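You operate a simulated robot arm through the tools that you are given. There is no shell and no other tool. Be economical: measure what you need, move in short steps, check, and stop when the job is done.

The job below is to be done with a simulated two-armed robot. You get a single attempt, and the scene is never put back.

Task
Fetch the blue logger and set it on the top of the check bench. Put the steel can labelled "soft" from the top of the tubes table in the inside of the finished tray and the steel can labelled "TAP" on the teal card. Put the bag labelled "29" from the top of the work table on top of the brown carton there and the bag labelled "26" on the top of the parts bench. Put the 16 A fuse from the top of the work table on top of the filter there and the 20 A fuse on top of the orange logger. The order is free. Set down upright: blue logger, steel can, bag.

Only the result counts: the job must be done as asked and must still hold three seconds after the hand-in. Knocking over, shifting, dropping, spilling or breaking anything else fails it.

Robot
Two 7-joint arms with two-finger parallel grippers on one trunk, on a base that drives. Base frame: it is fixed to the floor where the robot stands at the start and does not move with it; the origin is under the middle of the robot, x ahead of it, y to its left, z up. Readings come in m, degrees, newtons and seconds.
The left shoulder is at the start at [0.07, 0.177, 1.008], the right one opposite. With the tool pointing down near the work surface each hand reaches from about 0.24 to 0.72 m from the robot's upright axis, wherever it stands, measured 20 degrees to its own side. Places, roughly: blue logger [0.5, 0.25, 0.75]; carton [-2.5, 4.75, 1]; filter [-2.5, 5, 0.75]; fuse [-2.75, 5, 0.75]; inside of the finished tray (22x28 cm) [-3.62, 1.44, 0.86]; orange bag, purple bag, teal bag [-2.75, 4.75, 1]; orange logger [-3.25, 5, 0.75]; steel can [-0.75, 1.5, 0.75]; teal card [-0.25, 1.5, 0.75]; top of the check bench (52x20 cm) [-3.84, -1.2, 0.86]; top of the parts bench [0.2, 5.6, 0.7]. Payload 3.43 kg a hand.
Tool frame (each hand has its own): the origin (TCP) lies between the finger pads and is the grasp point; the fingertips stand 0.03 m ahead of it; z points along the fingers, y is the line along which they close. The gripper opens to 0.094 m. The fingers are 0.028 m wide and 0.01 m thick; the gripper's body (0.05 by 0.096 m) begins 0.055 m behind the TCP.
Orientation is that of the tool frame in the base frame, as a unit quaternion [w, x, y, z]. With the fingers straight down and closing along the base's y, the tool's x points along the base's -x, its y along +y and its z along -z.

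Tools
- The arms move only by the tool step_arm. It takes "left_rows", "right_rows" or both (then of equal length, played together; a hand with none holds still); each is a list of rows, each an object (a shift or turn left out is 0, a gripper value left out holds the last) with "grip": the finger opening in m, from 0 to 0.094; "offset": the shift along the tool's x, y, z in m, a list of three; "delta_rot": the turn, a rotation vector about the tool's x, y, z in degrees, a list of three. In form: [{"grip": grip, "offset": [x, y, z], "delta_rot": [wx, wy, wz]}, ...]. A call has 1 to 20 rows; each row is the pose to reach, as a shift and turn from the pose commanded when the call began, along the tool's axes at that moment. Rows are played at 5 a second. More than 0.05 m and 8.6 degrees between two rows, or a gripper value outside its range, and nothing of the call is played. A pose out of reach is approached as far as the arm can. The call stops where the force on the tool passes 40 N (or 10 N more than at its start, if that is more) or the arm is blocked; 0.2 s more then pass. The fingers move at their own pace (about 0.153 m/s each) and stop on an object; they squeeze with about 31 N. The grip force told is the motor's: it shows also when the fingers shut on nothing. Time passes only in rows, and 0.2 s behind the last, so rows that repeat a pose let the fingers close. The reply holds the time, the measured pose of the TCP, the force on the tool along the base axes, the opening and the grip force, in the units named above and with some noise, with the torque about the TCP (base axes, N m) and any sound that the robot's microphone picked up.
- Cameras (640 x 400 px; columns grow to the right, rows downward): "scene" is now at [0.1183, 0.0257, 1.2981]; the picture's right is [0.35, -0.94, 0.00], its down [-0.77, -0.29, -0.57] and it looks along [0.53, 0.20, -0.82] (base axes); focal length 276 px, centre (320, 200). "left" rides on the left gripper at [0.076, -0.014, -0.103] in its tool frame; the picture's right is [0.18, 0.98, 0.00], its down [-0.75, 0.14, -0.64] and it looks along [-0.63, 0.12, 0.77] (tool axes); focal length 243 px, centre (320, 200). "right" rides on the right gripper at [0.076, 0.014, -0.102] in its tool frame; the picture's right is [-0.18, 0.98, 0.00], its down [-0.75, -0.14, -0.64] and it looks along [-0.63, -0.12, 0.77] (tool axes); focal length 243 px, centre (320, 200). There is no depth. A picture from a camera that has moved, and an enlarged one, comes with that camera's place and axes in the base frame and with its lens.
- camera(camera): a new picture of that camera. No time passes.
- move_column(by): slides the trunk up (or, below 0, down) by that many m; the arms and the scene camera ride with it, the base frame stays. It gives what a move gives, with no picture.
- steer(legs): drives the robot by 1 to 6 legs, each [ahead, turn to the left] in m and degrees, along the robot's own axes; the way and the turn of a leg run together, so that a leg with both is an arc; at most 1.5 m and 180 degrees a leg. The arms and the cameras ride along, it lands a little off, and it stops where it bumps. It gives what a move gives.
- turn_head(pan, tilt): turns the head with the scene camera to pan (to the left, within 86 degrees either way) and tilt (down, from -29 to 69), counted from straight ahead of the robot. It gives what a move gives.
- close_up(camera, box): a new picture of the part [left, top, right, bottom] of that camera's present view, enlarged. No time passes.
- close_job(): hands the job in; it is judged then, once.

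Go step by step. Nothing tells you exact positions but the pictures and the camera data: compare them with the known pose of the tool, close in by small moves and look again before you grip or let go. The budget is 207 turns and 210 pictures, counting those below and the enlarged ones. Unless the task says otherwise, let go and move clear before handing in, and close with one line.

The tools are called after "Call:" as a command line: name --argument value ..., lists and objects as JSON in quotes. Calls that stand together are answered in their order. step_arm: Moves the arms, as the interface text tells. Its arguments: {"type":"object","properties":{"left_rows":{"type":"array"},"right_rows":{"type":"array"}},"required":[]} The other tools are called the same way: move_column (by) slides the trunk up or down; steer (legs) drives the base; turn_head (pan, tilt) turns the head that bears the scene camera; camera (camera) takes a picture; close_up (camera, box) takes an enlarged picture of a part of a camera's view; close_job () hands the job in.

At the start:

```text
clock: 0.0
left_tool_pos: [0.3678, 0.328, 0.8983]
left_orientation: [0.0, 0.0, 1.0, 0.0]
left_ft_force: [0.0, 0.3, 0.5]
left_moment: [-0.01, 0.0, -0.01]
left_finger_gap: 0.0943
left_grip_force: 0.1
right_tool_pos: [0.3572, -0.0152, 0.9089]
right_orientation: [-0.001, 0.0, 1.0, 0.0]
right_ft_force: [1.0, -0.9, -0.1]
right_moment: [0.01, 0.01, -0.02]
right_finger_gap: 0.094
right_grip_force: 0.1
trunk travel left (down, up): [-0.588, 0.252]
robot x, y, heading: [0.0005, 0.0014, 0.2]
head pan, tilt: [20.7, 55.4]
```

scene: 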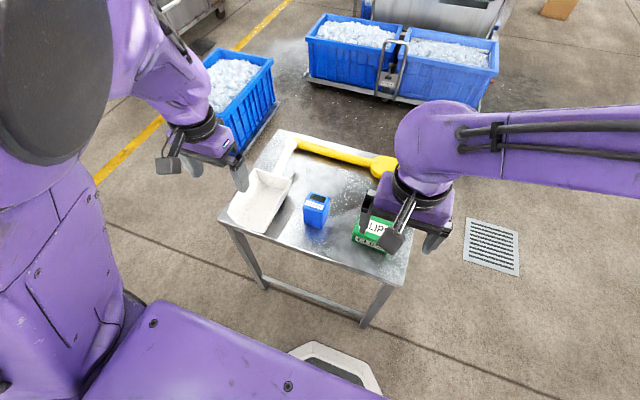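
right: 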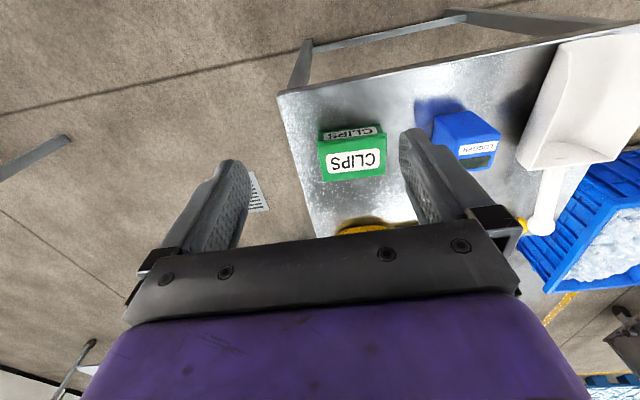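
left: 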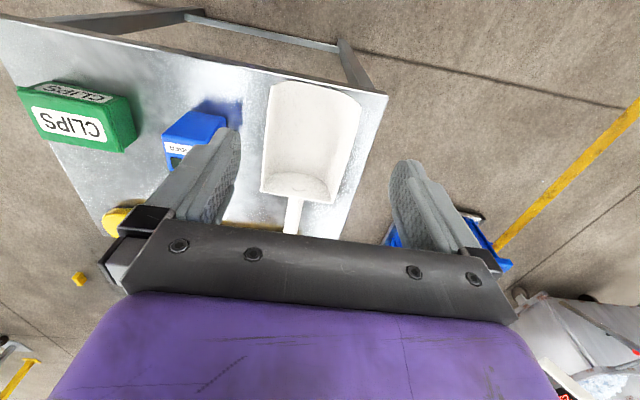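

The blue logger stands near [0.47, 0.17, 0.70] on the small steel table, between the scoop and the CLIPS box. I'll zoom in to get its size and orientation.

Call:
close_up --camera "scene" --box '[220, 130, 420, 270]'

Call:
close_up --camera "right" --box '[300, 60, 560, 220]'

```text
2.86 times, centred on (320, 200) of scene
camera zoom: at [0.1183, 0.0257, 1.2981], right [0.35, -0.94, 0.0], down [-0.77, -0.29, -0.57], along [0.53, 0.2, -0.82], focal length 789 px, centre (320, 200)
```

zoom: 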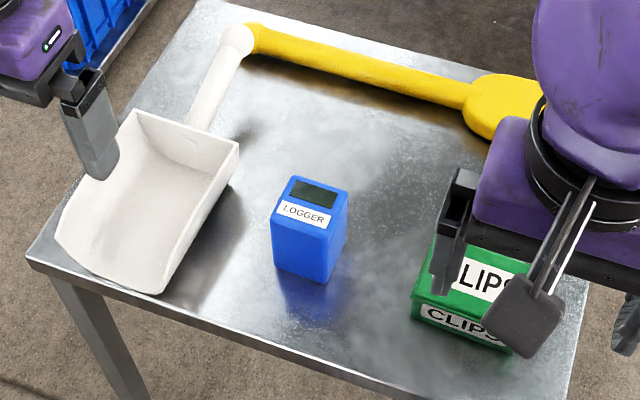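

```text
2.46 times, centred on (430, 140) of right
camera zoom: at [0.2823, -0.0012, 1.0114], right [0.18, 0.98, 0.0], down [0.75, -0.14, 0.64], along [0.63, -0.12, -0.77], focal length 597 px, centre (49, 348)
```

zoom: 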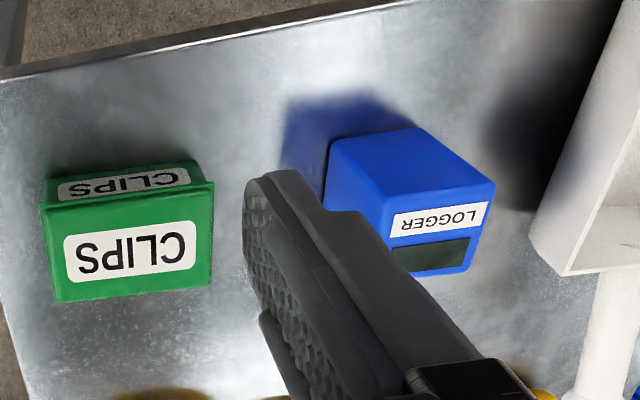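

The logger is about 4.8 cm square with its top at z≈0.75, aligned with the base axes, centred near [0.465, 0.165]. I'll bring the left hand above it and look.

Call:
step_arm --left_rows '[{"grip": 0.08, "offset": [-0.02, -0.034, 0]}, {"offset": [-0.04, -0.068, 0]}, {"offset": [-0.06, -0.1, 0]}, {"offset": [-0.08, -0.134, 0]}, {"offset": [-0.097, -0.163, 0]}, {"offset": [-0.097, -0.163, 0.04]}, {"offset": [-0.097, -0.163, 0.07]}]'

Call:
camera --camera "left"

Call:
camera --camera "scene"

```text
clock: 1.6
left_tool_pos: [0.4646, 0.1652, 0.8277]
left_orientation: [0.0, -0.001, 1.0, 0.0]
left_ft_force: [0.0, 0.1, 0.3]
left_moment: [0.03, -0.01, 0.02]
left_finger_gap: 0.0803
left_grip_force: 0.1
right_tool_pos: [0.358, -0.0154, 0.9064]
right_orientation: [0.0, -0.001, 1.0, 0.0]
right_ft_force: [-0.1, 0.1, -0.6]
right_moment: [-0.02, 0.03, -0.03]
right_finger_gap: 0.0939
right_grip_force: 0.0
trunk travel left (down, up): [-0.588, 0.252]
robot x, y, heading: [-0.0012, -0.0001, -0.2]
head pan, tilt: [20.7, 55.4]
```

```text
204 pictures are left
camera left: at [0.3867, 0.1503, 0.9297], right [-0.18, 0.98, 0.0], down [0.75, 0.14, 0.64], along [0.63, 0.12, -0.77], focal length 243 px, centre (320, 200)
```

left: 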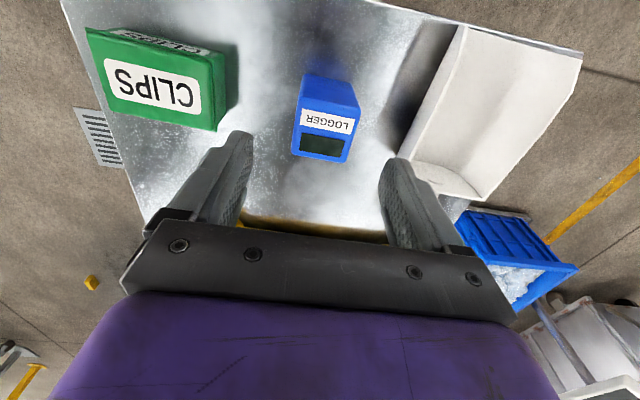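

```text
203 pictures are left
camera scene: at [0.1189, 0.0255, 1.2981], right [0.35, -0.94, 0.0], down [-0.77, -0.29, -0.57], along [0.53, 0.2, -0.82], focal length 276 px, centre (320, 200)
```

scene: 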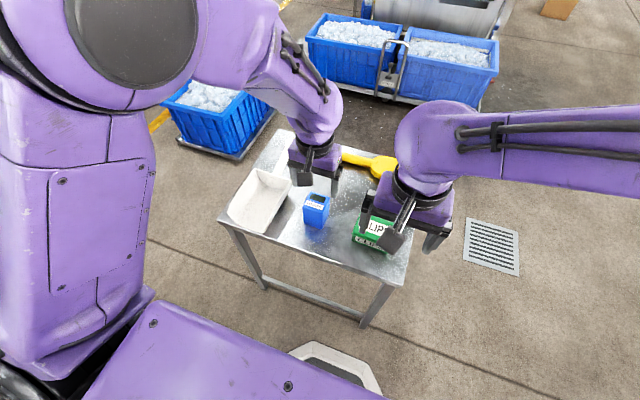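

It lines up. Descending and gripping.

Call:
step_arm --left_rows '[{"offset": [-0.004, 0.003, 0.04]}, {"offset": [-0.004, 0.003, 0.08]}, {"offset": [-0.004, 0.003, 0.112]}, {"grip": 0.03, "offset": [-0.004, 0.003, 0.112]}, {"offset": [-0.004, 0.003, 0.112]}, {"offset": [-0.004, 0.003, 0.112]}]'

Call:
camera --camera "left"

```text
clock: 3.0
left_tool_pos: [0.4667, 0.1661, 0.7162]
left_orientation: [-0.001, 0.001, 1.0, 0.0]
left_ft_force: [1.4, -0.4, 1.2]
left_moment: [-0.01, -0.1, 0.01]
left_finger_gap: 0.0601
left_grip_force: 31.0
right_tool_pos: [0.3584, -0.0165, 0.908]
right_orientation: [0.0, 0.0, 1.0, 0.0]
right_ft_force: [0.6, 0.2, 0.6]
right_moment: [-0.03, 0.01, 0.01]
right_finger_gap: 0.0941
right_grip_force: 0.0
trunk travel left (down, up): [-0.588, 0.252]
robot x, y, heading: [0.002, 0.0021, 0.3]
head pan, tilt: [20.7, 55.4]
```

```text
202 pictures are left
camera left: at [0.3897, 0.1512, 0.8182], right [-0.18, 0.98, 0.0], down [0.75, 0.14, 0.64], along [0.63, 0.12, -0.77], focal length 243 px, centre (320, 200)
```

left: 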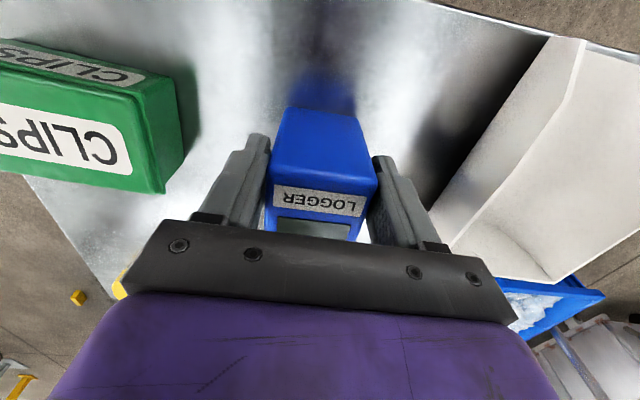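

Gripped (gap 6 cm). Lifting it straight up.

Call:
step_arm --left_rows '[{"offset": [0, 0, -0.02]}, {"offset": [0, 0, -0.06]}, {"offset": [0, 0, -0.1]}, {"offset": [0, 0, -0.15]}, {"offset": [0, 0, -0.2]}]'

Call:
turn_head --pan 80 --tilt 15

Call:
camera --camera "scene"

Call:
camera --camera "left"

```text
clock: 4.2
left_tool_pos: [0.4667, 0.1667, 0.9175]
left_orientation: [0.0, 0.0, 1.0, 0.0]
left_ft_force: [-0.1, -0.7, -1.8]
left_moment: [0.01, 0.01, 0.0]
left_finger_gap: 0.0602
left_grip_force: 30.7
right_tool_pos: [0.3569, -0.0155, 0.9076]
right_orientation: [0.001, 0.0, 1.0, -0.001]
right_ft_force: [-0.7, -0.3, 0.7]
right_moment: [-0.02, -0.02, 0.02]
right_finger_gap: 0.0941
right_grip_force: 0.0
trunk travel left (down, up): [-0.588, 0.252]
robot x, y, heading: [0.0019, -0.001, 0.1]
head pan, tilt: [20.7, 55.4]
```

```text
clock: 5.5
left_tool_pos: [0.4681, 0.1671, 0.9157]
left_orientation: [0.0, 0.0, 1.0, -0.001]
left_ft_force: [-0.9, -0.8, -1.7]
left_moment: [0.01, -0.01, 0.0]
left_finger_gap: 0.0601
left_grip_force: 31.1
right_tool_pos: [0.3577, -0.0167, 0.9084]
right_orientation: [0.001, -0.001, 1.0, 0.0]
right_ft_force: [-0.1, 0.0, -0.6]
right_moment: [0.01, -0.01, 0.02]
right_finger_gap: 0.0941
right_grip_force: 0.1
trunk travel left (down, up): [-0.588, 0.252]
robot x, y, heading: [-0.0003, -0.0013, -0.0]
head pan, tilt: [80.0, 15.0]
```

```text
201 pictures are left
camera scene: at [0.0678, 0.0924, 1.3587], right [0.98, -0.17, 0.0], down [-0.05, -0.26, -0.97], along [0.17, 0.95, -0.26], focal length 276 px, centre (320, 200)
```

scene: 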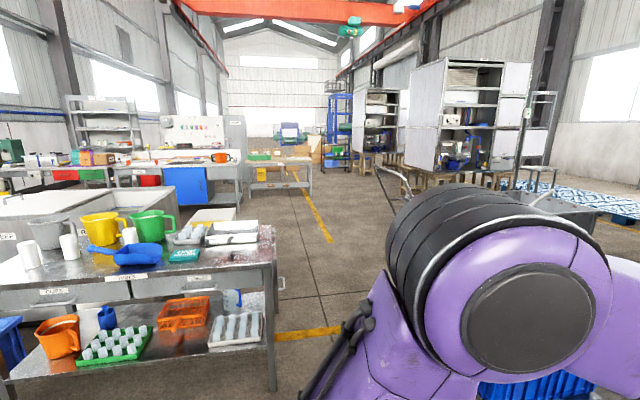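

```text
200 pictures are left
camera left: at [0.3913, 0.1523, 1.0172], right [-0.18, 0.98, 0.0], down [0.75, 0.14, 0.64], along [0.63, 0.12, -0.77], focal length 243 px, centre (320, 200)
```

left: 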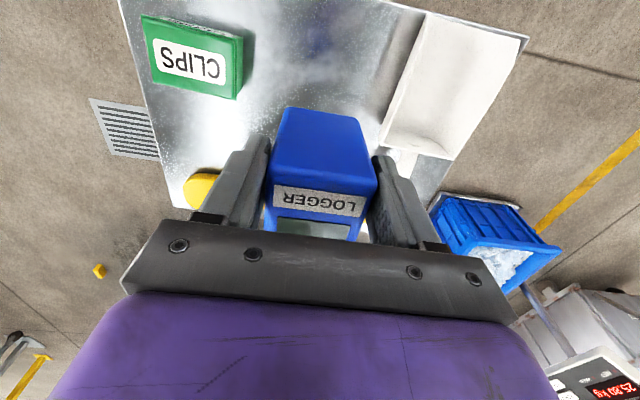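

Logger held. The tubes table is to my left with white cups/tubs and drawers; I'll zoom in there.

Call:
close_up --camera "scene" --box '[0, 190, 290, 371]'

Call:
close_up --camera "scene" --box '[0, 110, 340, 230]'

```text
2.21 times, centred on (145, 280) of scene
camera zoom: at [0.0678, 0.0924, 1.3587], right [0.98, -0.17, 0.0], down [-0.05, -0.26, -0.97], along [0.17, 0.95, -0.26], focal length 610 px, centre (706, 22)
```

zoom: 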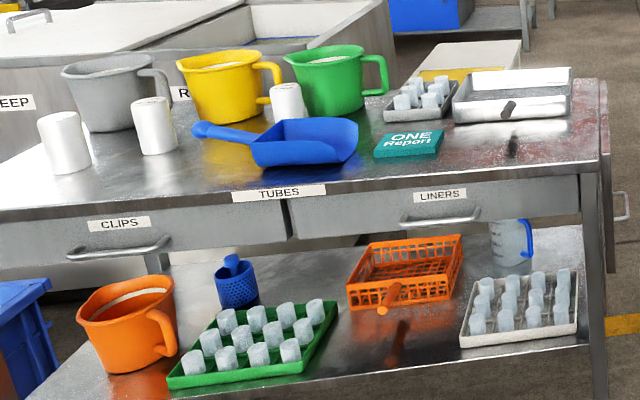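

```text
1.88 times, centred on (170, 170) of scene
camera zoom: at [0.0678, 0.0924, 1.3587], right [0.98, -0.17, 0.0], down [-0.05, -0.26, -0.97], along [0.17, 0.95, -0.26], focal length 520 px, centre (602, 256)
```

zoom: 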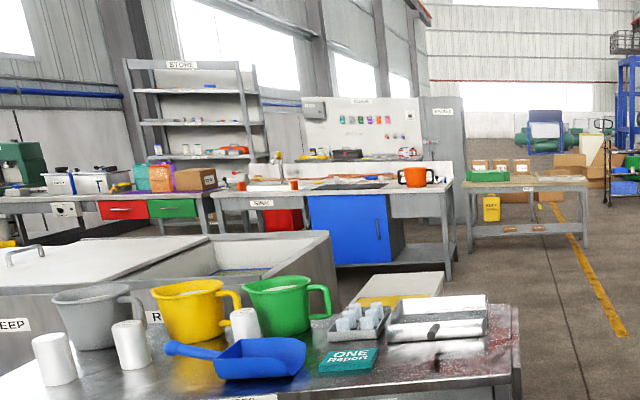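

Three steel cans stand on the tubes table near x −0.7…−1.0, y≈1.45; their labels aren't readable yet. I'll turn left and look before driving over.

Call:
steer --legs '[[0, 129]]'

Call:
turn_head --pan 0 --tilt 25

Call:
camera --camera "scene"

```text
clock: 11.3
left_tool_pos: [-0.4279, 0.2546, 0.9148]
left_orientation: [0.0, 0.905, -0.425, 0.0]
left_ft_force: [0.2, 0.6, -0.5]
left_moment: [0.01, 0.0, 0.0]
left_finger_gap: 0.06
left_grip_force: 30.8
right_tool_pos: [-0.2171, 0.2857, 0.9083]
right_orientation: [0.001, 0.905, -0.425, 0.001]
right_ft_force: [0.0, -1.4, -0.1]
right_moment: [0.03, 0.01, 0.04]
right_finger_gap: 0.0938
right_grip_force: 0.1
trunk travel left (down, up): [-0.588, 0.252]
robot x, y, heading: [0.0011, -0.0019, 129.5]
head pan, tilt: [80.0, 15.0]
```

```text
clock: 12.8
left_tool_pos: [-0.4271, 0.2539, 0.9152]
left_orientation: [0.0, 0.905, -0.426, 0.0]
left_ft_force: [0.2, 0.0, -0.9]
left_moment: [-0.01, 0.01, 0.02]
left_finger_gap: 0.0598
left_grip_force: 30.9
right_tool_pos: [-0.216, 0.2855, 0.9089]
right_orientation: [0.0, 0.905, -0.425, 0.0]
right_ft_force: [0.3, -0.3, 0.0]
right_moment: [0.02, 0.01, 0.01]
right_finger_gap: 0.0941
right_grip_force: 0.1
trunk travel left (down, up): [-0.588, 0.252]
robot x, y, heading: [-0.0012, -0.0025, 129.6]
head pan, tilt: [0.0, 25.0]
```

```text
197 pictures are left
camera scene: at [-0.0899, 0.11, 1.3426], right [0.77, 0.64, 0.0], down [0.27, -0.33, -0.91], along [-0.58, 0.7, -0.42], focal length 276 px, centre (320, 200)
```

scene: 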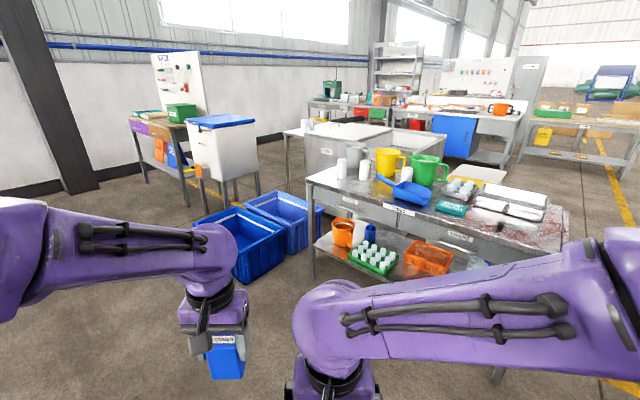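

Clear path: bins lie at x<−1.3. I'll drive to about (−0.7, 0.85) and face +y.

Call:
steer --legs '[[1.08, 0], [0, -39.5]]'

Call:
turn_head --pan 0 --tilt 45

Call:
camera --camera "scene"

Call:
camera --camera "right"

```text
clock: 20.2
left_tool_pos: [-0.8463, 1.3056, 0.9146]
left_orientation: [0.0, -0.701, 0.713, 0.001]
left_ft_force: [-0.4, -0.1, -1.1]
left_moment: [-0.02, 0.02, -0.01]
left_finger_gap: 0.0598
left_grip_force: 31.1
right_tool_pos: [-0.6658, 1.1921, 0.9084]
right_orientation: [0.0, -0.702, 0.712, -0.001]
right_ft_force: [0.8, -0.8, -0.8]
right_moment: [-0.03, 0.01, 0.0]
right_finger_gap: 0.094
right_grip_force: 0.0
trunk travel left (down, up): [-0.588, 0.252]
robot x, y, heading: [-0.6892, 0.8367, 88.9]
head pan, tilt: [0.0, 25.0]
```

```text
clock: 21.0
left_tool_pos: [-0.8473, 1.3049, 0.9147]
left_orientation: [0.0, -0.702, 0.712, 0.0]
left_ft_force: [-0.5, -0.2, -1.1]
left_moment: [-0.01, -0.01, 0.0]
left_finger_gap: 0.06
left_grip_force: 30.6
right_tool_pos: [-0.6646, 1.1916, 0.9083]
right_orientation: [0.001, -0.702, 0.712, 0.0]
right_ft_force: [0.0, 0.4, 0.8]
right_moment: [-0.04, -0.03, 0.0]
right_finger_gap: 0.0939
right_grip_force: 0.1
trunk travel left (down, up): [-0.588, 0.252]
robot x, y, heading: [-0.6877, 0.8344, 88.9]
head pan, tilt: [0.0, 45.0]
```

```text
196 pictures are left
camera scene: at [-0.684, 0.9669, 1.312], right [1.0, -0.02, 0.0], down [-0.01, -0.71, -0.71], along [0.01, 0.71, -0.71], focal length 276 px, centre (320, 200)
```

scene: 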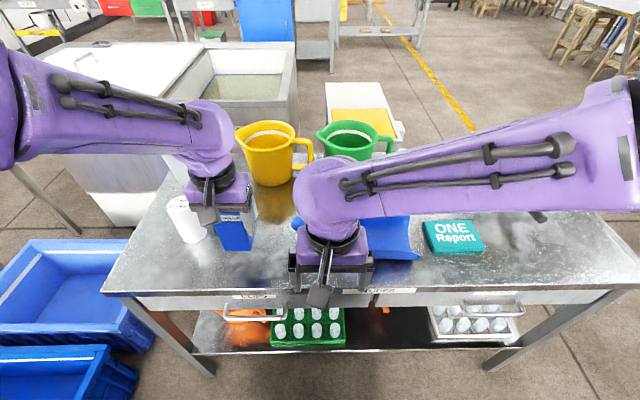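

```text
195 pictures are left
camera right: at [-0.6804, 1.1172, 1.0114], right [-0.98, 0.2, 0.0], down [0.15, 0.75, 0.64], along [0.13, 0.63, -0.77], focal length 243 px, centre (320, 200)
```

right: 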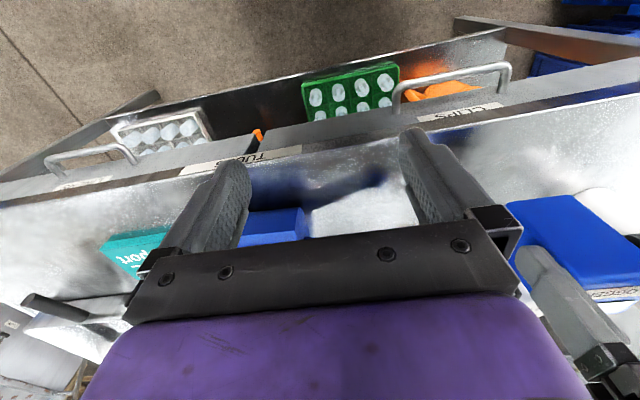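

The arms block the view. I'll draw the left hand back and out to the side (with the logger), and the right hand to the right, then read the can labels.

Call:
step_arm --left_rows '[{"offset": [0.02, 0.03, -0.01]}, {"offset": [0.045, 0.065, -0.02]}, {"offset": [0.07, 0.1, -0.03]}, {"offset": [0.095, 0.135, -0.04]}, {"offset": [0.12, 0.17, -0.05]}, {"offset": [0.14, 0.2, -0.05]}]' --right_rows '[{"offset": [0, -0.03, 0]}, {"offset": [0, -0.065, 0]}, {"offset": [0, -0.1, -0.01]}, {"offset": [0, -0.13, -0.02]}, {"offset": [0, -0.16, -0.03]}, {"offset": [0, -0.19, -0.04]}]'

Call:
turn_head --pan 18 --tilt 38

Call:
camera --camera "scene"

```text
clock: 22.4
left_tool_pos: [-1.047, 1.1686, 0.9657]
left_orientation: [0.001, -0.701, 0.713, 0.0]
left_ft_force: [0.2, -0.7, -1.8]
left_moment: [0.0, -0.01, 0.01]
left_finger_gap: 0.0601
left_grip_force: 31.3
right_tool_pos: [-0.4749, 1.1896, 0.9486]
right_orientation: [0.0, -0.701, 0.713, 0.001]
right_ft_force: [0.4, -0.6, 0.6]
right_moment: [0.04, 0.04, 0.02]
right_finger_gap: 0.0939
right_grip_force: 0.1
trunk travel left (down, up): [-0.588, 0.252]
robot x, y, heading: [-0.6878, 0.836, 89.3]
head pan, tilt: [0.0, 45.0]
```

```text
clock: 23.2
left_tool_pos: [-1.0478, 1.1692, 0.9649]
left_orientation: [0.0, -0.702, 0.712, 0.0]
left_ft_force: [-0.2, -0.3, -1.6]
left_moment: [-0.01, -0.02, 0.01]
left_finger_gap: 0.0598
left_grip_force: 30.4
right_tool_pos: [-0.4769, 1.1891, 0.9488]
right_orientation: [0.0, -0.702, 0.712, -0.001]
right_ft_force: [0.2, 0.6, -0.5]
right_moment: [-0.01, 0.02, -0.02]
right_finger_gap: 0.094
right_grip_force: 0.0
trunk travel left (down, up): [-0.588, 0.252]
robot x, y, heading: [-0.6867, 0.8365, 89.2]
head pan, tilt: [18.0, 38.0]
```

```text
194 pictures are left
camera scene: at [-0.7106, 0.968, 1.3222], right [0.96, 0.29, 0.0], down [0.18, -0.59, -0.79], along [-0.23, 0.75, -0.62], focal length 276 px, centre (320, 200)
```

scene: 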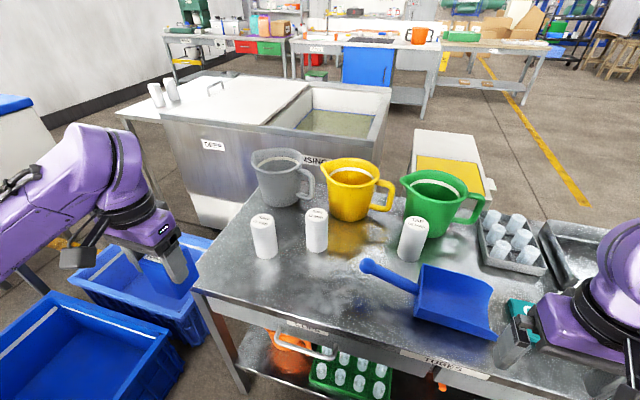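

Call:
close_up --camera "scene" --box '[230, 190, 350, 265]'

Call:
close_up --camera "scene" --box '[370, 190, 490, 265]'

```text
5.33 times, centred on (290, 228) of scene
camera zoom: at [-0.7106, 0.968, 1.3222], right [0.96, 0.29, 0.0], down [0.18, -0.59, -0.79], along [-0.23, 0.75, -0.62], focal length 1473 px, centre (480, 53)
```

zoom: 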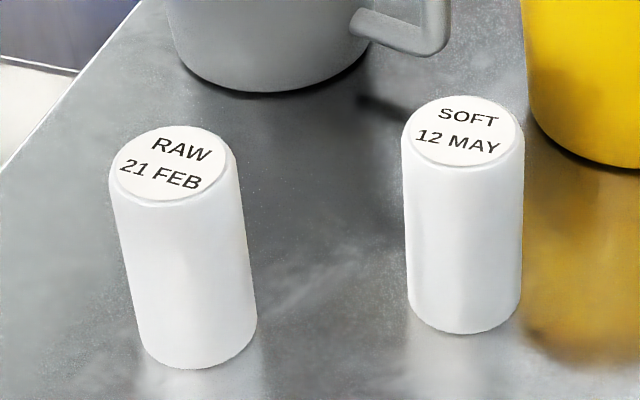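

```text
5.33 times, centred on (430, 228) of scene
camera zoom: at [-0.7106, 0.968, 1.3222], right [0.96, 0.29, 0.0], down [0.18, -0.59, -0.79], along [-0.23, 0.75, -0.62], focal length 1473 px, centre (-267, 53)
```

zoom: 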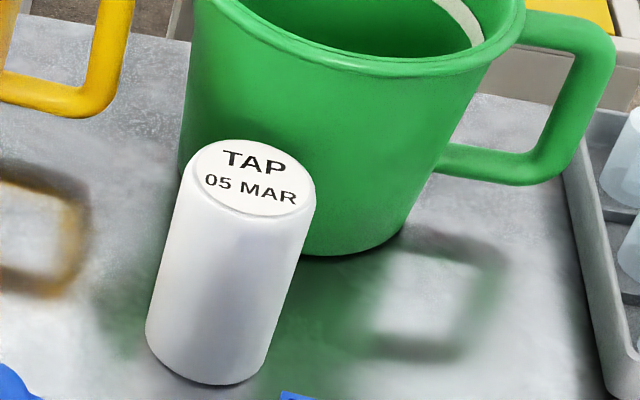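

The cans are RAW, SOFT and TAP; TAP ≈ (−0.63, 1.51), SOFT ≈ (−0.87, 1.47), tops about z 0.86. I'll edge forward 7 cm so the right hand reaches both and the teal card, then look again.

Call:
steer --legs '[[0.07, 0]]'

Call:
turn_head --pan 0 --tilt 40

Call:
camera --camera "scene"

Call:
camera --camera "right"

```text
clock: 24.3
left_tool_pos: [-1.0474, 1.2418, 0.9648]
left_orientation: [0.0, -0.701, 0.713, -0.001]
left_ft_force: [-0.2, 0.2, -1.8]
left_moment: [-0.02, 0.01, 0.01]
left_finger_gap: 0.0597
left_grip_force: 30.8
right_tool_pos: [-0.4758, 1.2616, 0.9489]
right_orientation: [-0.001, -0.702, 0.712, 0.001]
right_ft_force: [0.3, 0.4, 0.8]
right_moment: [-0.01, 0.0, -0.01]
right_finger_gap: 0.0939
right_grip_force: 0.0
trunk travel left (down, up): [-0.588, 0.252]
robot x, y, heading: [-0.6876, 0.903, 89.2]
head pan, tilt: [18.0, 38.0]
```

```text
clock: 25.1
left_tool_pos: [-1.0483, 1.2397, 0.9646]
left_orientation: [-0.001, -0.701, 0.713, 0.0]
left_ft_force: [0.2, 0.1, -1.6]
left_moment: [-0.05, -0.02, 0.03]
left_finger_gap: 0.0598
left_grip_force: 31.2
right_tool_pos: [-0.4759, 1.2605, 0.9508]
right_orientation: [0.0, -0.702, 0.712, 0.0]
right_ft_force: [-0.1, 0.1, -0.3]
right_moment: [-0.01, 0.0, 0.04]
right_finger_gap: 0.0941
right_grip_force: 0.1
trunk travel left (down, up): [-0.588, 0.252]
robot x, y, heading: [-0.6847, 0.9039, 89.0]
head pan, tilt: [0.0, 40.0]
```

```text
191 pictures are left
camera scene: at [-0.6831, 1.0411, 1.3193], right [1.0, -0.01, 0.0], down [-0.01, -0.64, -0.77], along [0.01, 0.77, -0.64], focal length 276 px, centre (320, 200)
```

scene: 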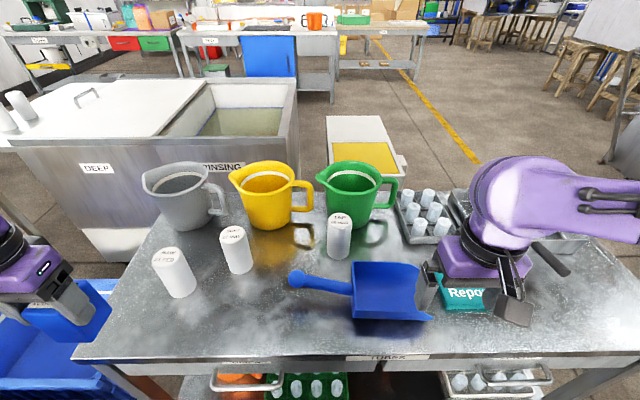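

```text
190 pictures are left
camera right: at [-0.4906, 1.1852, 1.0527], right [-0.98, 0.2, 0.0], down [0.15, 0.75, 0.64], along [0.13, 0.63, -0.77], focal length 243 px, centre (320, 200)
```

right: 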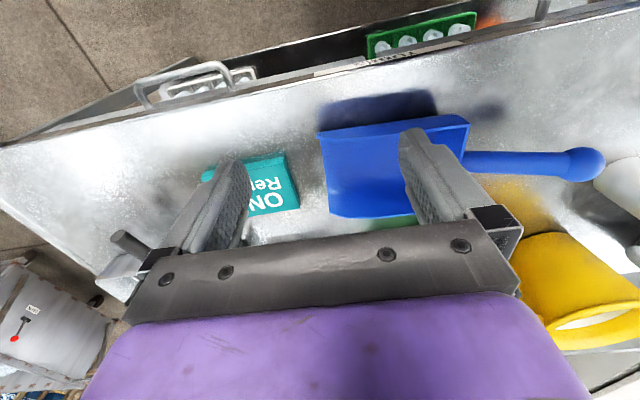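

TAP confirmed near (−0.628, 1.517). Moving the right hand above it at travel height.

Call:
step_arm --right_rows '[{"grip": 0.085, "offset": [-0.042, 0.026, 0]}, {"offset": [-0.084, 0.052, 0]}, {"offset": [-0.126, 0.078, 0]}, {"offset": [-0.168, 0.104, 0]}, {"offset": [-0.21, 0.13, 0]}, {"offset": [-0.252, 0.156, 0]}, {"offset": [-0.252, 0.156, 0]}]'

Call:
camera --camera "right"

Call:
camera --camera "scene"

```text
clock: 26.7
left_tool_pos: [-1.0466, 1.2391, 0.9652]
left_orientation: [0.001, -0.702, 0.713, 0.001]
left_ft_force: [0.2, 0.1, -0.2]
left_moment: [-0.01, 0.01, 0.0]
left_finger_gap: 0.06
left_grip_force: 31.3
right_tool_pos: [-0.6256, 1.5131, 0.9488]
right_orientation: [0.0, -0.702, 0.712, 0.001]
right_ft_force: [0.5, 0.0, 0.2]
right_moment: [0.06, -0.01, -0.02]
right_finger_gap: 0.0852
right_grip_force: 0.0
trunk travel left (down, up): [-0.588, 0.252]
robot x, y, heading: [-0.6867, 0.9072, 89.4]
head pan, tilt: [0.0, 40.0]
```

```text
189 pictures are left
camera right: at [-0.6403, 1.4371, 1.0527], right [-0.98, 0.2, 0.0], down [0.15, 0.75, 0.64], along [0.13, 0.63, -0.77], focal length 243 px, centre (320, 200)
```

right: 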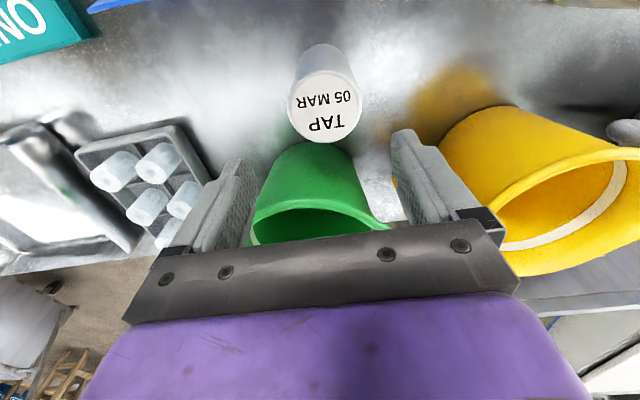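

```text
188 pictures are left
camera scene: at [-0.6822, 1.0401, 1.3194], right [1.0, -0.01, 0.0], down [-0.01, -0.64, -0.77], along [0.01, 0.77, -0.64], focal length 276 px, centre (320, 200)
```

scene: 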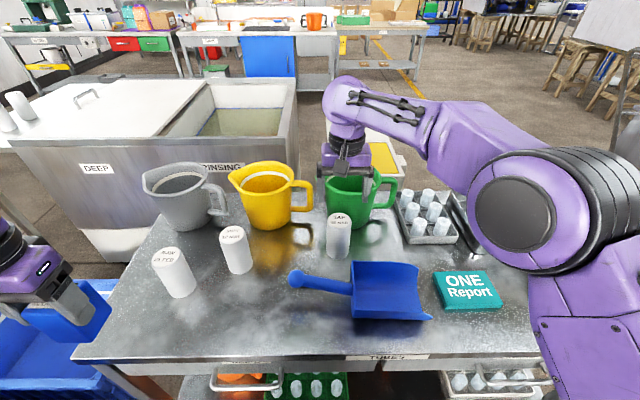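

Alignment is good (can at ≈(−0.629, 1.506)). Descending and gripping TAP.

Call:
step_arm --right_rows '[{"offset": [0.005, 0.003, 0.03]}, {"offset": [0.006, 0.003, 0.065]}, {"offset": [0.006, 0.003, 0.1]}, {"offset": [0.006, 0.003, 0.128]}, {"grip": 0.03, "offset": [0.006, 0.003, 0.128]}, {"offset": [0.006, 0.003, 0.128]}, {"offset": [0.006, 0.003, 0.128]}]'

Call:
camera --camera "right"

Call:
close_up --camera "scene" --box '[280, 130, 440, 270]'

```text
clock: 28.3
left_tool_pos: [-1.0489, 1.2391, 0.9643]
left_orientation: [0.0, -0.701, 0.713, 0.0]
left_ft_force: [-1.0, -0.9, -1.7]
left_moment: [-0.06, 0.01, 0.01]
left_finger_gap: 0.0597
left_grip_force: 30.9
right_tool_pos: [-0.6308, 1.5111, 0.8211]
right_orientation: [0.0, -0.702, 0.712, 0.0]
right_ft_force: [0.1, -0.1, 0.1]
right_moment: [0.02, 0.01, 0.01]
right_finger_gap: 0.0612
right_grip_force: 31.0
trunk travel left (down, up): [-0.588, 0.252]
robot x, y, heading: [-0.6871, 0.9033, 89.3]
head pan, tilt: [0.0, 40.0]
```

```text
187 pictures are left
camera right: at [-0.6455, 1.4346, 0.9242], right [-0.98, 0.2, 0.0], down [0.15, 0.75, 0.64], along [0.13, 0.63, -0.77], focal length 243 px, centre (320, 200)
```

right: 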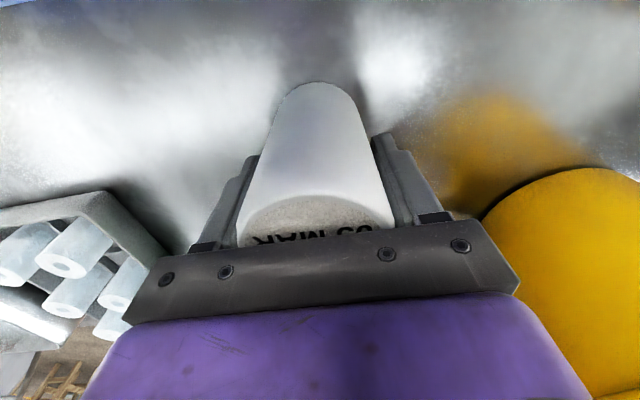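

```text
2.86 times, centred on (360, 200) of scene
camera zoom: at [-0.6832, 1.042, 1.3192], right [1.0, -0.01, 0.0], down [-0.01, -0.64, -0.77], along [0.01, 0.77, -0.64], focal length 789 px, centre (206, 200)
```

zoom: 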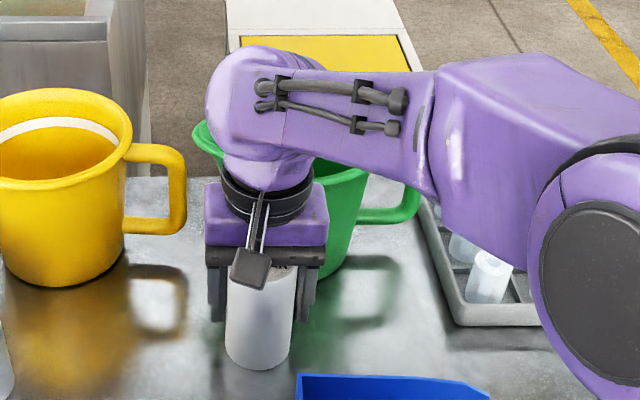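

Gripped. Lifting 10 cm and carrying it over the teal card near (−0.335, 1.40).

Call:
step_arm --right_rows '[{"offset": [0, 0, -0.03]}, {"offset": [0, 0, -0.07]}, {"offset": [0, 0, -0.1]}, {"offset": [0.015, -0.042, -0.1]}, {"offset": [0.03, -0.084, -0.1]}, {"offset": [0.045, -0.126, -0.1]}, {"offset": [0.06, -0.168, -0.1]}, {"offset": [0.075, -0.21, -0.1]}, {"offset": [0.09, -0.252, -0.1]}, {"offset": [0.106, -0.2955, -0.1]}, {"offset": [0.106, -0.2955, -0.1]}]'

Call:
camera --camera "right"

Call:
camera --camera "scene"

```text
clock: 30.7
left_tool_pos: [-1.0489, 1.2409, 0.9637]
left_orientation: [0.0, -0.701, 0.713, 0.0]
left_ft_force: [0.7, 1.1, -1.4]
left_moment: [0.02, 0.01, 0.03]
left_finger_gap: 0.0598
left_grip_force: 31.0
right_tool_pos: [-0.338, 1.3982, 0.9212]
right_orientation: [0.0, -0.702, 0.712, 0.0]
right_ft_force: [0.4, 0.1, -2.8]
right_moment: [0.02, -0.01, -0.02]
right_finger_gap: 0.0609
right_grip_force: 31.0
trunk travel left (down, up): [-0.588, 0.252]
robot x, y, heading: [-0.6875, 0.9034, 89.2]
head pan, tilt: [0.0, 40.0]
```

```text
185 pictures are left
camera right: at [-0.3522, 1.3238, 1.0252], right [-0.98, 0.2, 0.0], down [0.15, 0.75, 0.64], along [0.13, 0.63, -0.77], focal length 243 px, centre (320, 200)
```

right: 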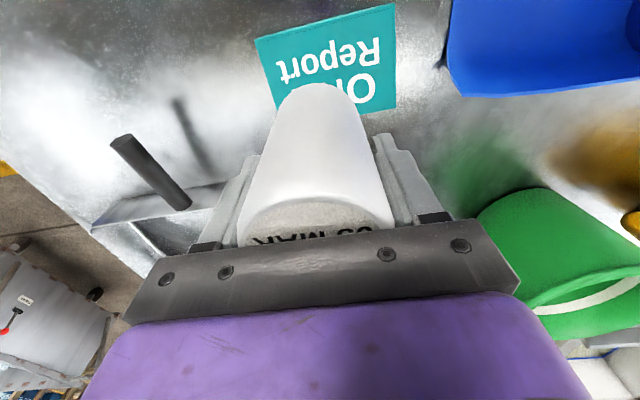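

```text
184 pictures are left
camera scene: at [-0.6838, 1.0425, 1.3191], right [1.0, -0.01, 0.0], down [-0.01, -0.64, -0.77], along [0.01, 0.77, -0.64], focal length 276 px, centre (320, 200)
```

scene: 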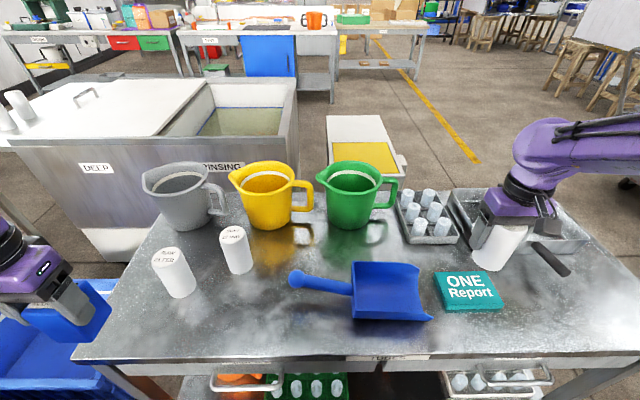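

The two views agree on the card at about (−0.35, 1.38), with its top near z 0.775. I'll shift there and lower in steps.

Call:
step_arm --right_rows '[{"offset": [0.02, 0.013, 0]}, {"offset": [0.02, 0.013, 0.035]}, {"offset": [0.02, 0.013, 0.065]}, {"offset": [0.02, 0.013, 0.065]}]'

Call:
camera --camera "right"

Call:
close_up --camera "scene" --box '[390, 180, 570, 320]'

```text
clock: 31.7
left_tool_pos: [-1.0481, 1.2399, 0.9644]
left_orientation: [0.0, -0.701, 0.713, 0.0]
left_ft_force: [0.4, -0.5, -2.6]
left_moment: [-0.02, 0.03, -0.02]
left_finger_gap: 0.0599
left_grip_force: 30.9
right_tool_pos: [-0.3515, 1.379, 0.8571]
right_orientation: [-0.001, -0.703, 0.711, 0.001]
right_ft_force: [-0.5, -0.7, -3.5]
right_moment: [0.04, 0.0, 0.01]
right_finger_gap: 0.0612
right_grip_force: 30.7
trunk travel left (down, up): [-0.588, 0.252]
robot x, y, heading: [-0.6862, 0.9099, 89.2]
head pan, tilt: [0.0, 40.0]
```

```text
183 pictures are left
camera right: at [-0.3671, 1.3034, 0.9597], right [-0.98, 0.2, 0.0], down [0.15, 0.75, 0.64], along [0.13, 0.63, -0.77], focal length 243 px, centre (320, 200)
```

right: 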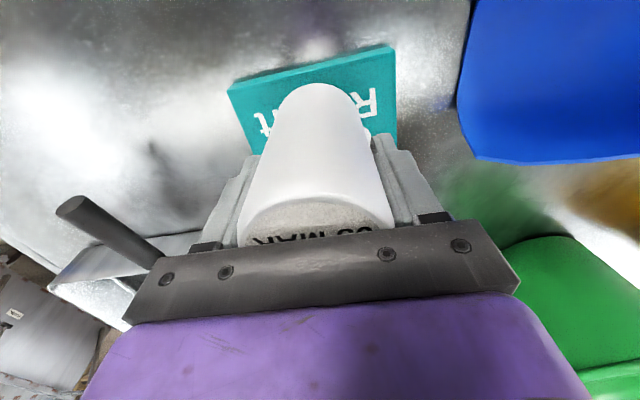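

```text
2.86 times, centred on (480, 250) of scene
camera zoom: at [-0.6832, 1.0416, 1.3192], right [1.0, -0.01, 0.0], down [-0.01, -0.64, -0.77], along [0.01, 0.77, -0.64], focal length 789 px, centre (-137, 57)
```

zoom: 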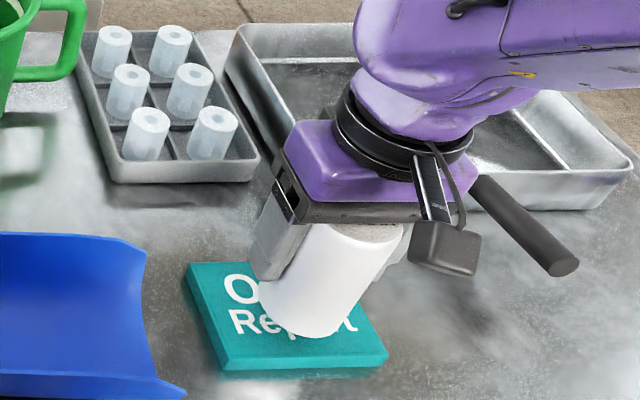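

It is centred over the card. Lowering gently until contact.

Call:
step_arm --right_rows '[{"offset": [0, 0, 0.008]}, {"offset": [0, 0, 0.014]}, {"offset": [0, 0, 0.018]}, {"offset": [0, 0, 0.021]}, {"offset": [0, 0, 0.021]}]'

Call:
close_up --camera "scene" --box '[390, 180, 570, 320]'

```text
clock: 32.9
left_tool_pos: [-1.0477, 1.2389, 0.9645]
left_orientation: [0.0, -0.701, 0.713, 0.0]
left_ft_force: [0.2, 0.3, -1.8]
left_moment: [-0.01, -0.01, -0.03]
left_finger_gap: 0.0599
left_grip_force: 31.0
right_tool_pos: [-0.3514, 1.3811, 0.8369]
right_orientation: [0.001, -0.702, 0.712, 0.001]
right_ft_force: [2.0, 1.5, 8.0]
right_moment: [-0.13, -0.09, -0.01]
right_finger_gap: 0.0611
right_grip_force: 30.6
trunk travel left (down, up): [-0.588, 0.252]
robot x, y, heading: [-0.6824, 0.9042, 89.2]
head pan, tilt: [0.0, 40.0]
```

```text
2.86 times, centred on (480, 250) of scene
camera zoom: at [-0.6834, 1.0408, 1.3195], right [1.0, -0.01, 0.0], down [-0.01, -0.64, -0.77], along [0.01, 0.77, -0.64], focal length 789 px, centre (-137, 57)
```

zoom: 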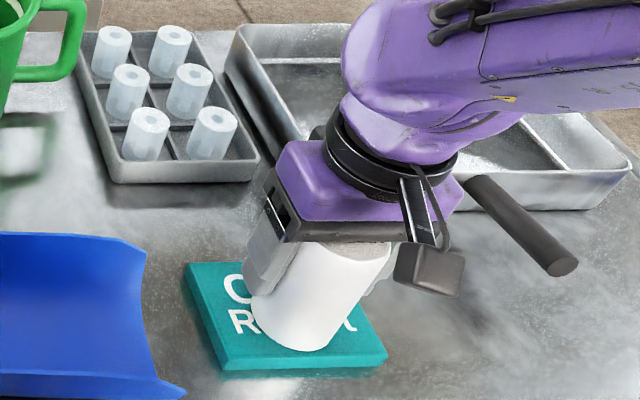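

Contact on the card. Release and rise.

Call:
step_arm --right_rows '[{"grip": 0.085, "offset": [0, 0, 0]}, {"offset": [0, 0, 0]}, {"offset": [0, 0, -0.03]}, {"offset": [0, 0, -0.07]}, {"offset": [0, 0, -0.115]}]'

Call:
camera --camera "scene"

```text
clock: 34.1
left_tool_pos: [-1.0475, 1.241, 0.964]
left_orientation: [0.0, -0.702, 0.712, 0.0]
left_ft_force: [0.3, -0.4, -0.7]
left_moment: [0.01, 0.01, -0.02]
left_finger_gap: 0.0599
left_grip_force: 31.5
right_tool_pos: [-0.3529, 1.3803, 0.9518]
right_orientation: [0.0, -0.702, 0.712, 0.0]
right_ft_force: [0.6, 0.3, 0.0]
right_moment: [-0.03, -0.01, 0.02]
right_finger_gap: 0.0851
right_grip_force: 0.1
trunk travel left (down, up): [-0.588, 0.252]
robot x, y, heading: [-0.685, 0.905, 89.1]
head pan, tilt: [0.0, 40.0]
```

```text
180 pictures are left
camera scene: at [-0.6835, 1.0407, 1.3193], right [1.0, -0.01, 0.0], down [-0.01, -0.64, -0.77], along [0.01, 0.77, -0.64], focal length 276 px, centre (320, 200)
```

scene: 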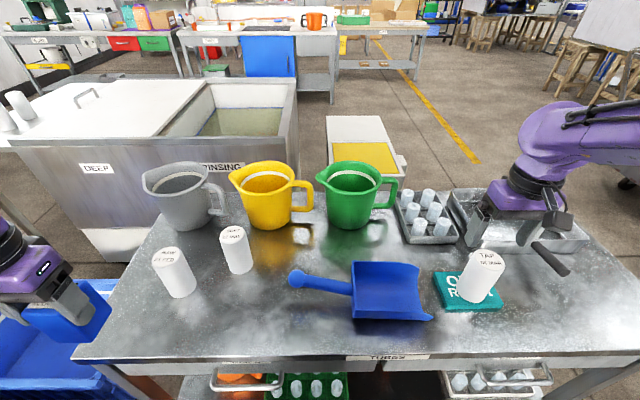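

TAP is standing on the card. Next, the right hand goes over SOFT near (−0.872, 1.462).

Call:
step_arm --right_rows '[{"offset": [0, 0, -0.03]}, {"offset": [-0.006, 0.045, -0.03]}, {"offset": [-0.013, 0.09, -0.03]}, {"offset": [-0.02, 0.135, -0.03]}, {"offset": [-0.026, 0.18, -0.03]}, {"offset": [-0.033, 0.225, -0.03]}, {"offset": [-0.039, 0.27, -0.03]}, {"offset": [-0.046, 0.315, -0.03]}, {"offset": [-0.052, 0.36, -0.03]}, {"offset": [-0.059, 0.405, -0.03]}, {"offset": [-0.065, 0.45, -0.03]}, {"offset": [-0.072, 0.49, -0.03]}, {"offset": [-0.075, 0.52, -0.03]}, {"offset": [-0.075, 0.52, -0.03]}]'

Call:
camera --camera "right"

Call:
camera --camera "scene"

```text
clock: 37.1
left_tool_pos: [-1.0478, 1.2401, 0.9637]
left_orientation: [0.0, -0.702, 0.713, 0.0]
left_ft_force: [-1.2, 0.3, -0.7]
left_moment: [-0.03, 0.01, 0.01]
left_finger_gap: 0.0598
left_grip_force: 31.1
right_tool_pos: [-0.8074, 1.4378, 0.9717]
right_orientation: [-0.004, -0.698, 0.716, 0.001]
right_ft_force: [0.5, 0.3, 0.1]
right_moment: [-0.02, 0.03, 0.0]
right_finger_gap: 0.0851
right_grip_force: 0.0
right hand out of reach, approached as far as the arm can: row 12, 13, 14
trunk travel left (down, up): [-0.588, 0.252]
robot x, y, heading: [-0.6892, 0.91, 89.4]
head pan, tilt: [0.0, 40.0]
```

```text
179 pictures are left
camera right: at [-0.8228, 1.3623, 1.0748], right [-0.98, 0.21, 0.0], down [0.16, 0.75, 0.64], along [0.13, 0.62, -0.77], focal length 243 px, centre (320, 200)
```

right: 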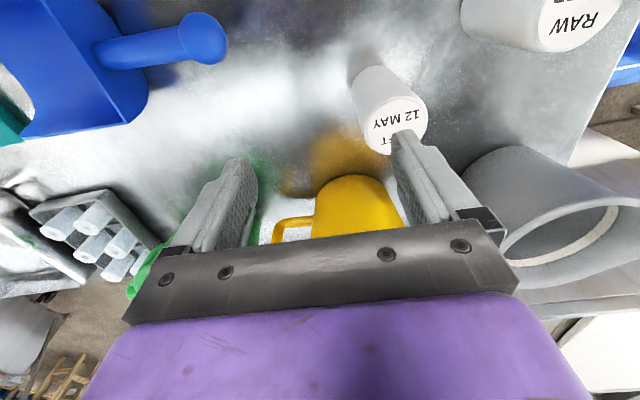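

```text
178 pictures are left
camera scene: at [-0.683, 1.042, 1.3192], right [1.0, -0.01, 0.0], down [-0.01, -0.64, -0.77], along [0.01, 0.77, -0.64], focal length 276 px, centre (320, 200)
```

scene: 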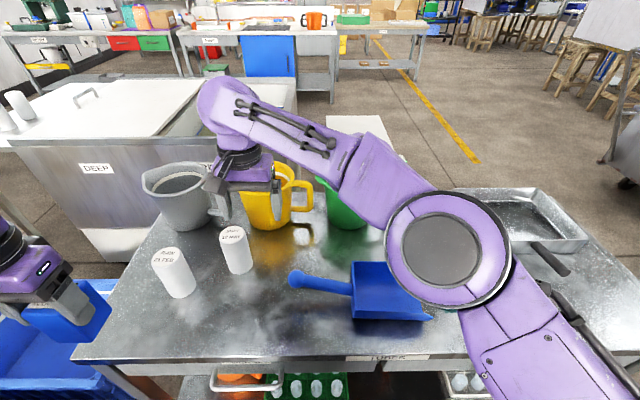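

SOFT is just beyond the right hand's cross-body reach. I'll turn the base 16° left so it comes in front of that arm.

Call:
steer --legs '[[0, 16]]'

Call:
camera --camera "right"

Call:
camera --camera "scene"

```text
clock: 38.4
left_tool_pos: [-1.1266, 1.1277, 0.9643]
left_orientation: [0.0, 0.794, -0.608, 0.001]
left_ft_force: [0.1, -0.6, -2.0]
left_moment: [0.0, 0.04, -0.02]
left_finger_gap: 0.06
left_grip_force: 31.4
right_tool_pos: [-0.9482, 1.3833, 0.9751]
right_orientation: [0.003, 0.791, -0.611, -0.003]
right_ft_force: [0.0, 0.4, -0.6]
right_moment: [0.03, 0.01, -0.02]
right_finger_gap: 0.0849
right_grip_force: 0.1
trunk travel left (down, up): [-0.588, 0.252]
robot x, y, heading: [-0.6853, 0.9068, 105.1]
head pan, tilt: [0.0, 40.0]
```

```text
177 pictures are left
camera right: at [-0.9422, 1.3066, 1.0785], right [-1.0, -0.07, 0.01], down [-0.05, 0.77, 0.64], along [-0.05, 0.64, -0.77], focal length 243 px, centre (320, 200)
```

right: 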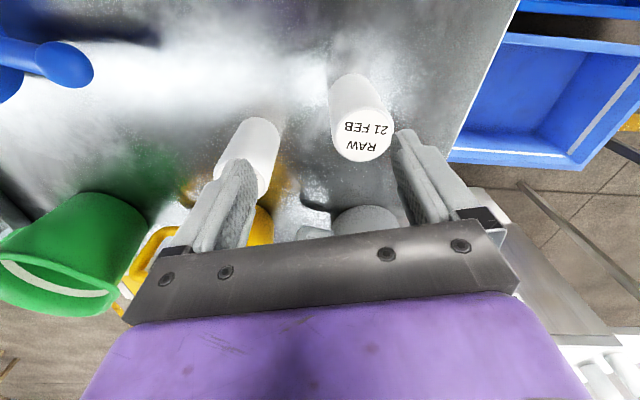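

```text
176 pictures are left
camera scene: at [-0.7204, 1.0367, 1.3193], right [0.97, 0.26, 0.0], down [0.17, -0.62, -0.77], along [-0.2, 0.74, -0.64], focal length 276 px, centre (320, 200)
```

scene: 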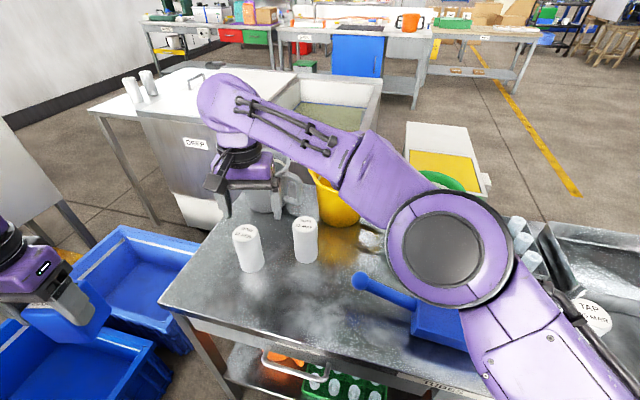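

SOFT at ≈(−0.870, 1.457). Moving over it.

Call:
step_arm --right_rows '[{"offset": [-0.017, -0.032, 0]}, {"offset": [-0.034, -0.064, 0]}, {"offset": [-0.051, -0.0946, 0]}, {"offset": [-0.051, -0.0946, 0]}]'

Call:
camera --camera "right"

```text
clock: 39.4
left_tool_pos: [-1.1258, 1.1279, 0.9638]
left_orientation: [0.0, 0.794, -0.608, 0.0]
left_ft_force: [-0.3, 1.1, -0.8]
left_moment: [-0.03, 0.0, 0.0]
left_finger_gap: 0.06
left_grip_force: 31.3
right_tool_pos: [-0.8697, 1.4549, 0.9737]
right_orientation: [0.004, 0.791, -0.611, -0.002]
right_ft_force: [-0.3, 0.7, 1.3]
right_moment: [-0.01, 0.0, 0.0]
right_finger_gap: 0.0851
right_grip_force: 0.1
trunk travel left (down, up): [-0.588, 0.252]
robot x, y, heading: [-0.6832, 0.9021, 105.0]
head pan, tilt: [0.0, 40.0]
```

```text
175 pictures are left
camera right: at [-0.8634, 1.3795, 1.0772], right [-1.0, -0.07, 0.01], down [-0.05, 0.77, 0.64], along [-0.05, 0.64, -0.77], focal length 243 px, centre (320, 200)
```

right: 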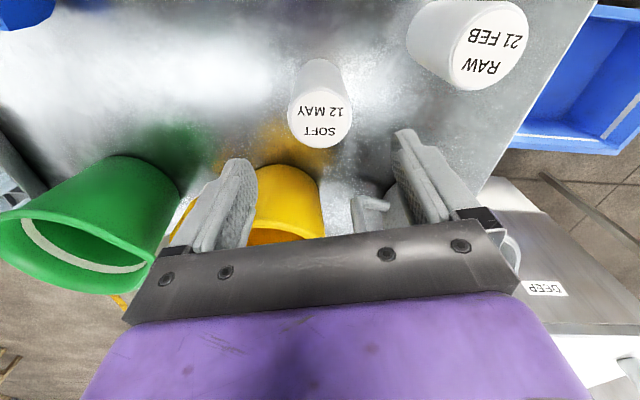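

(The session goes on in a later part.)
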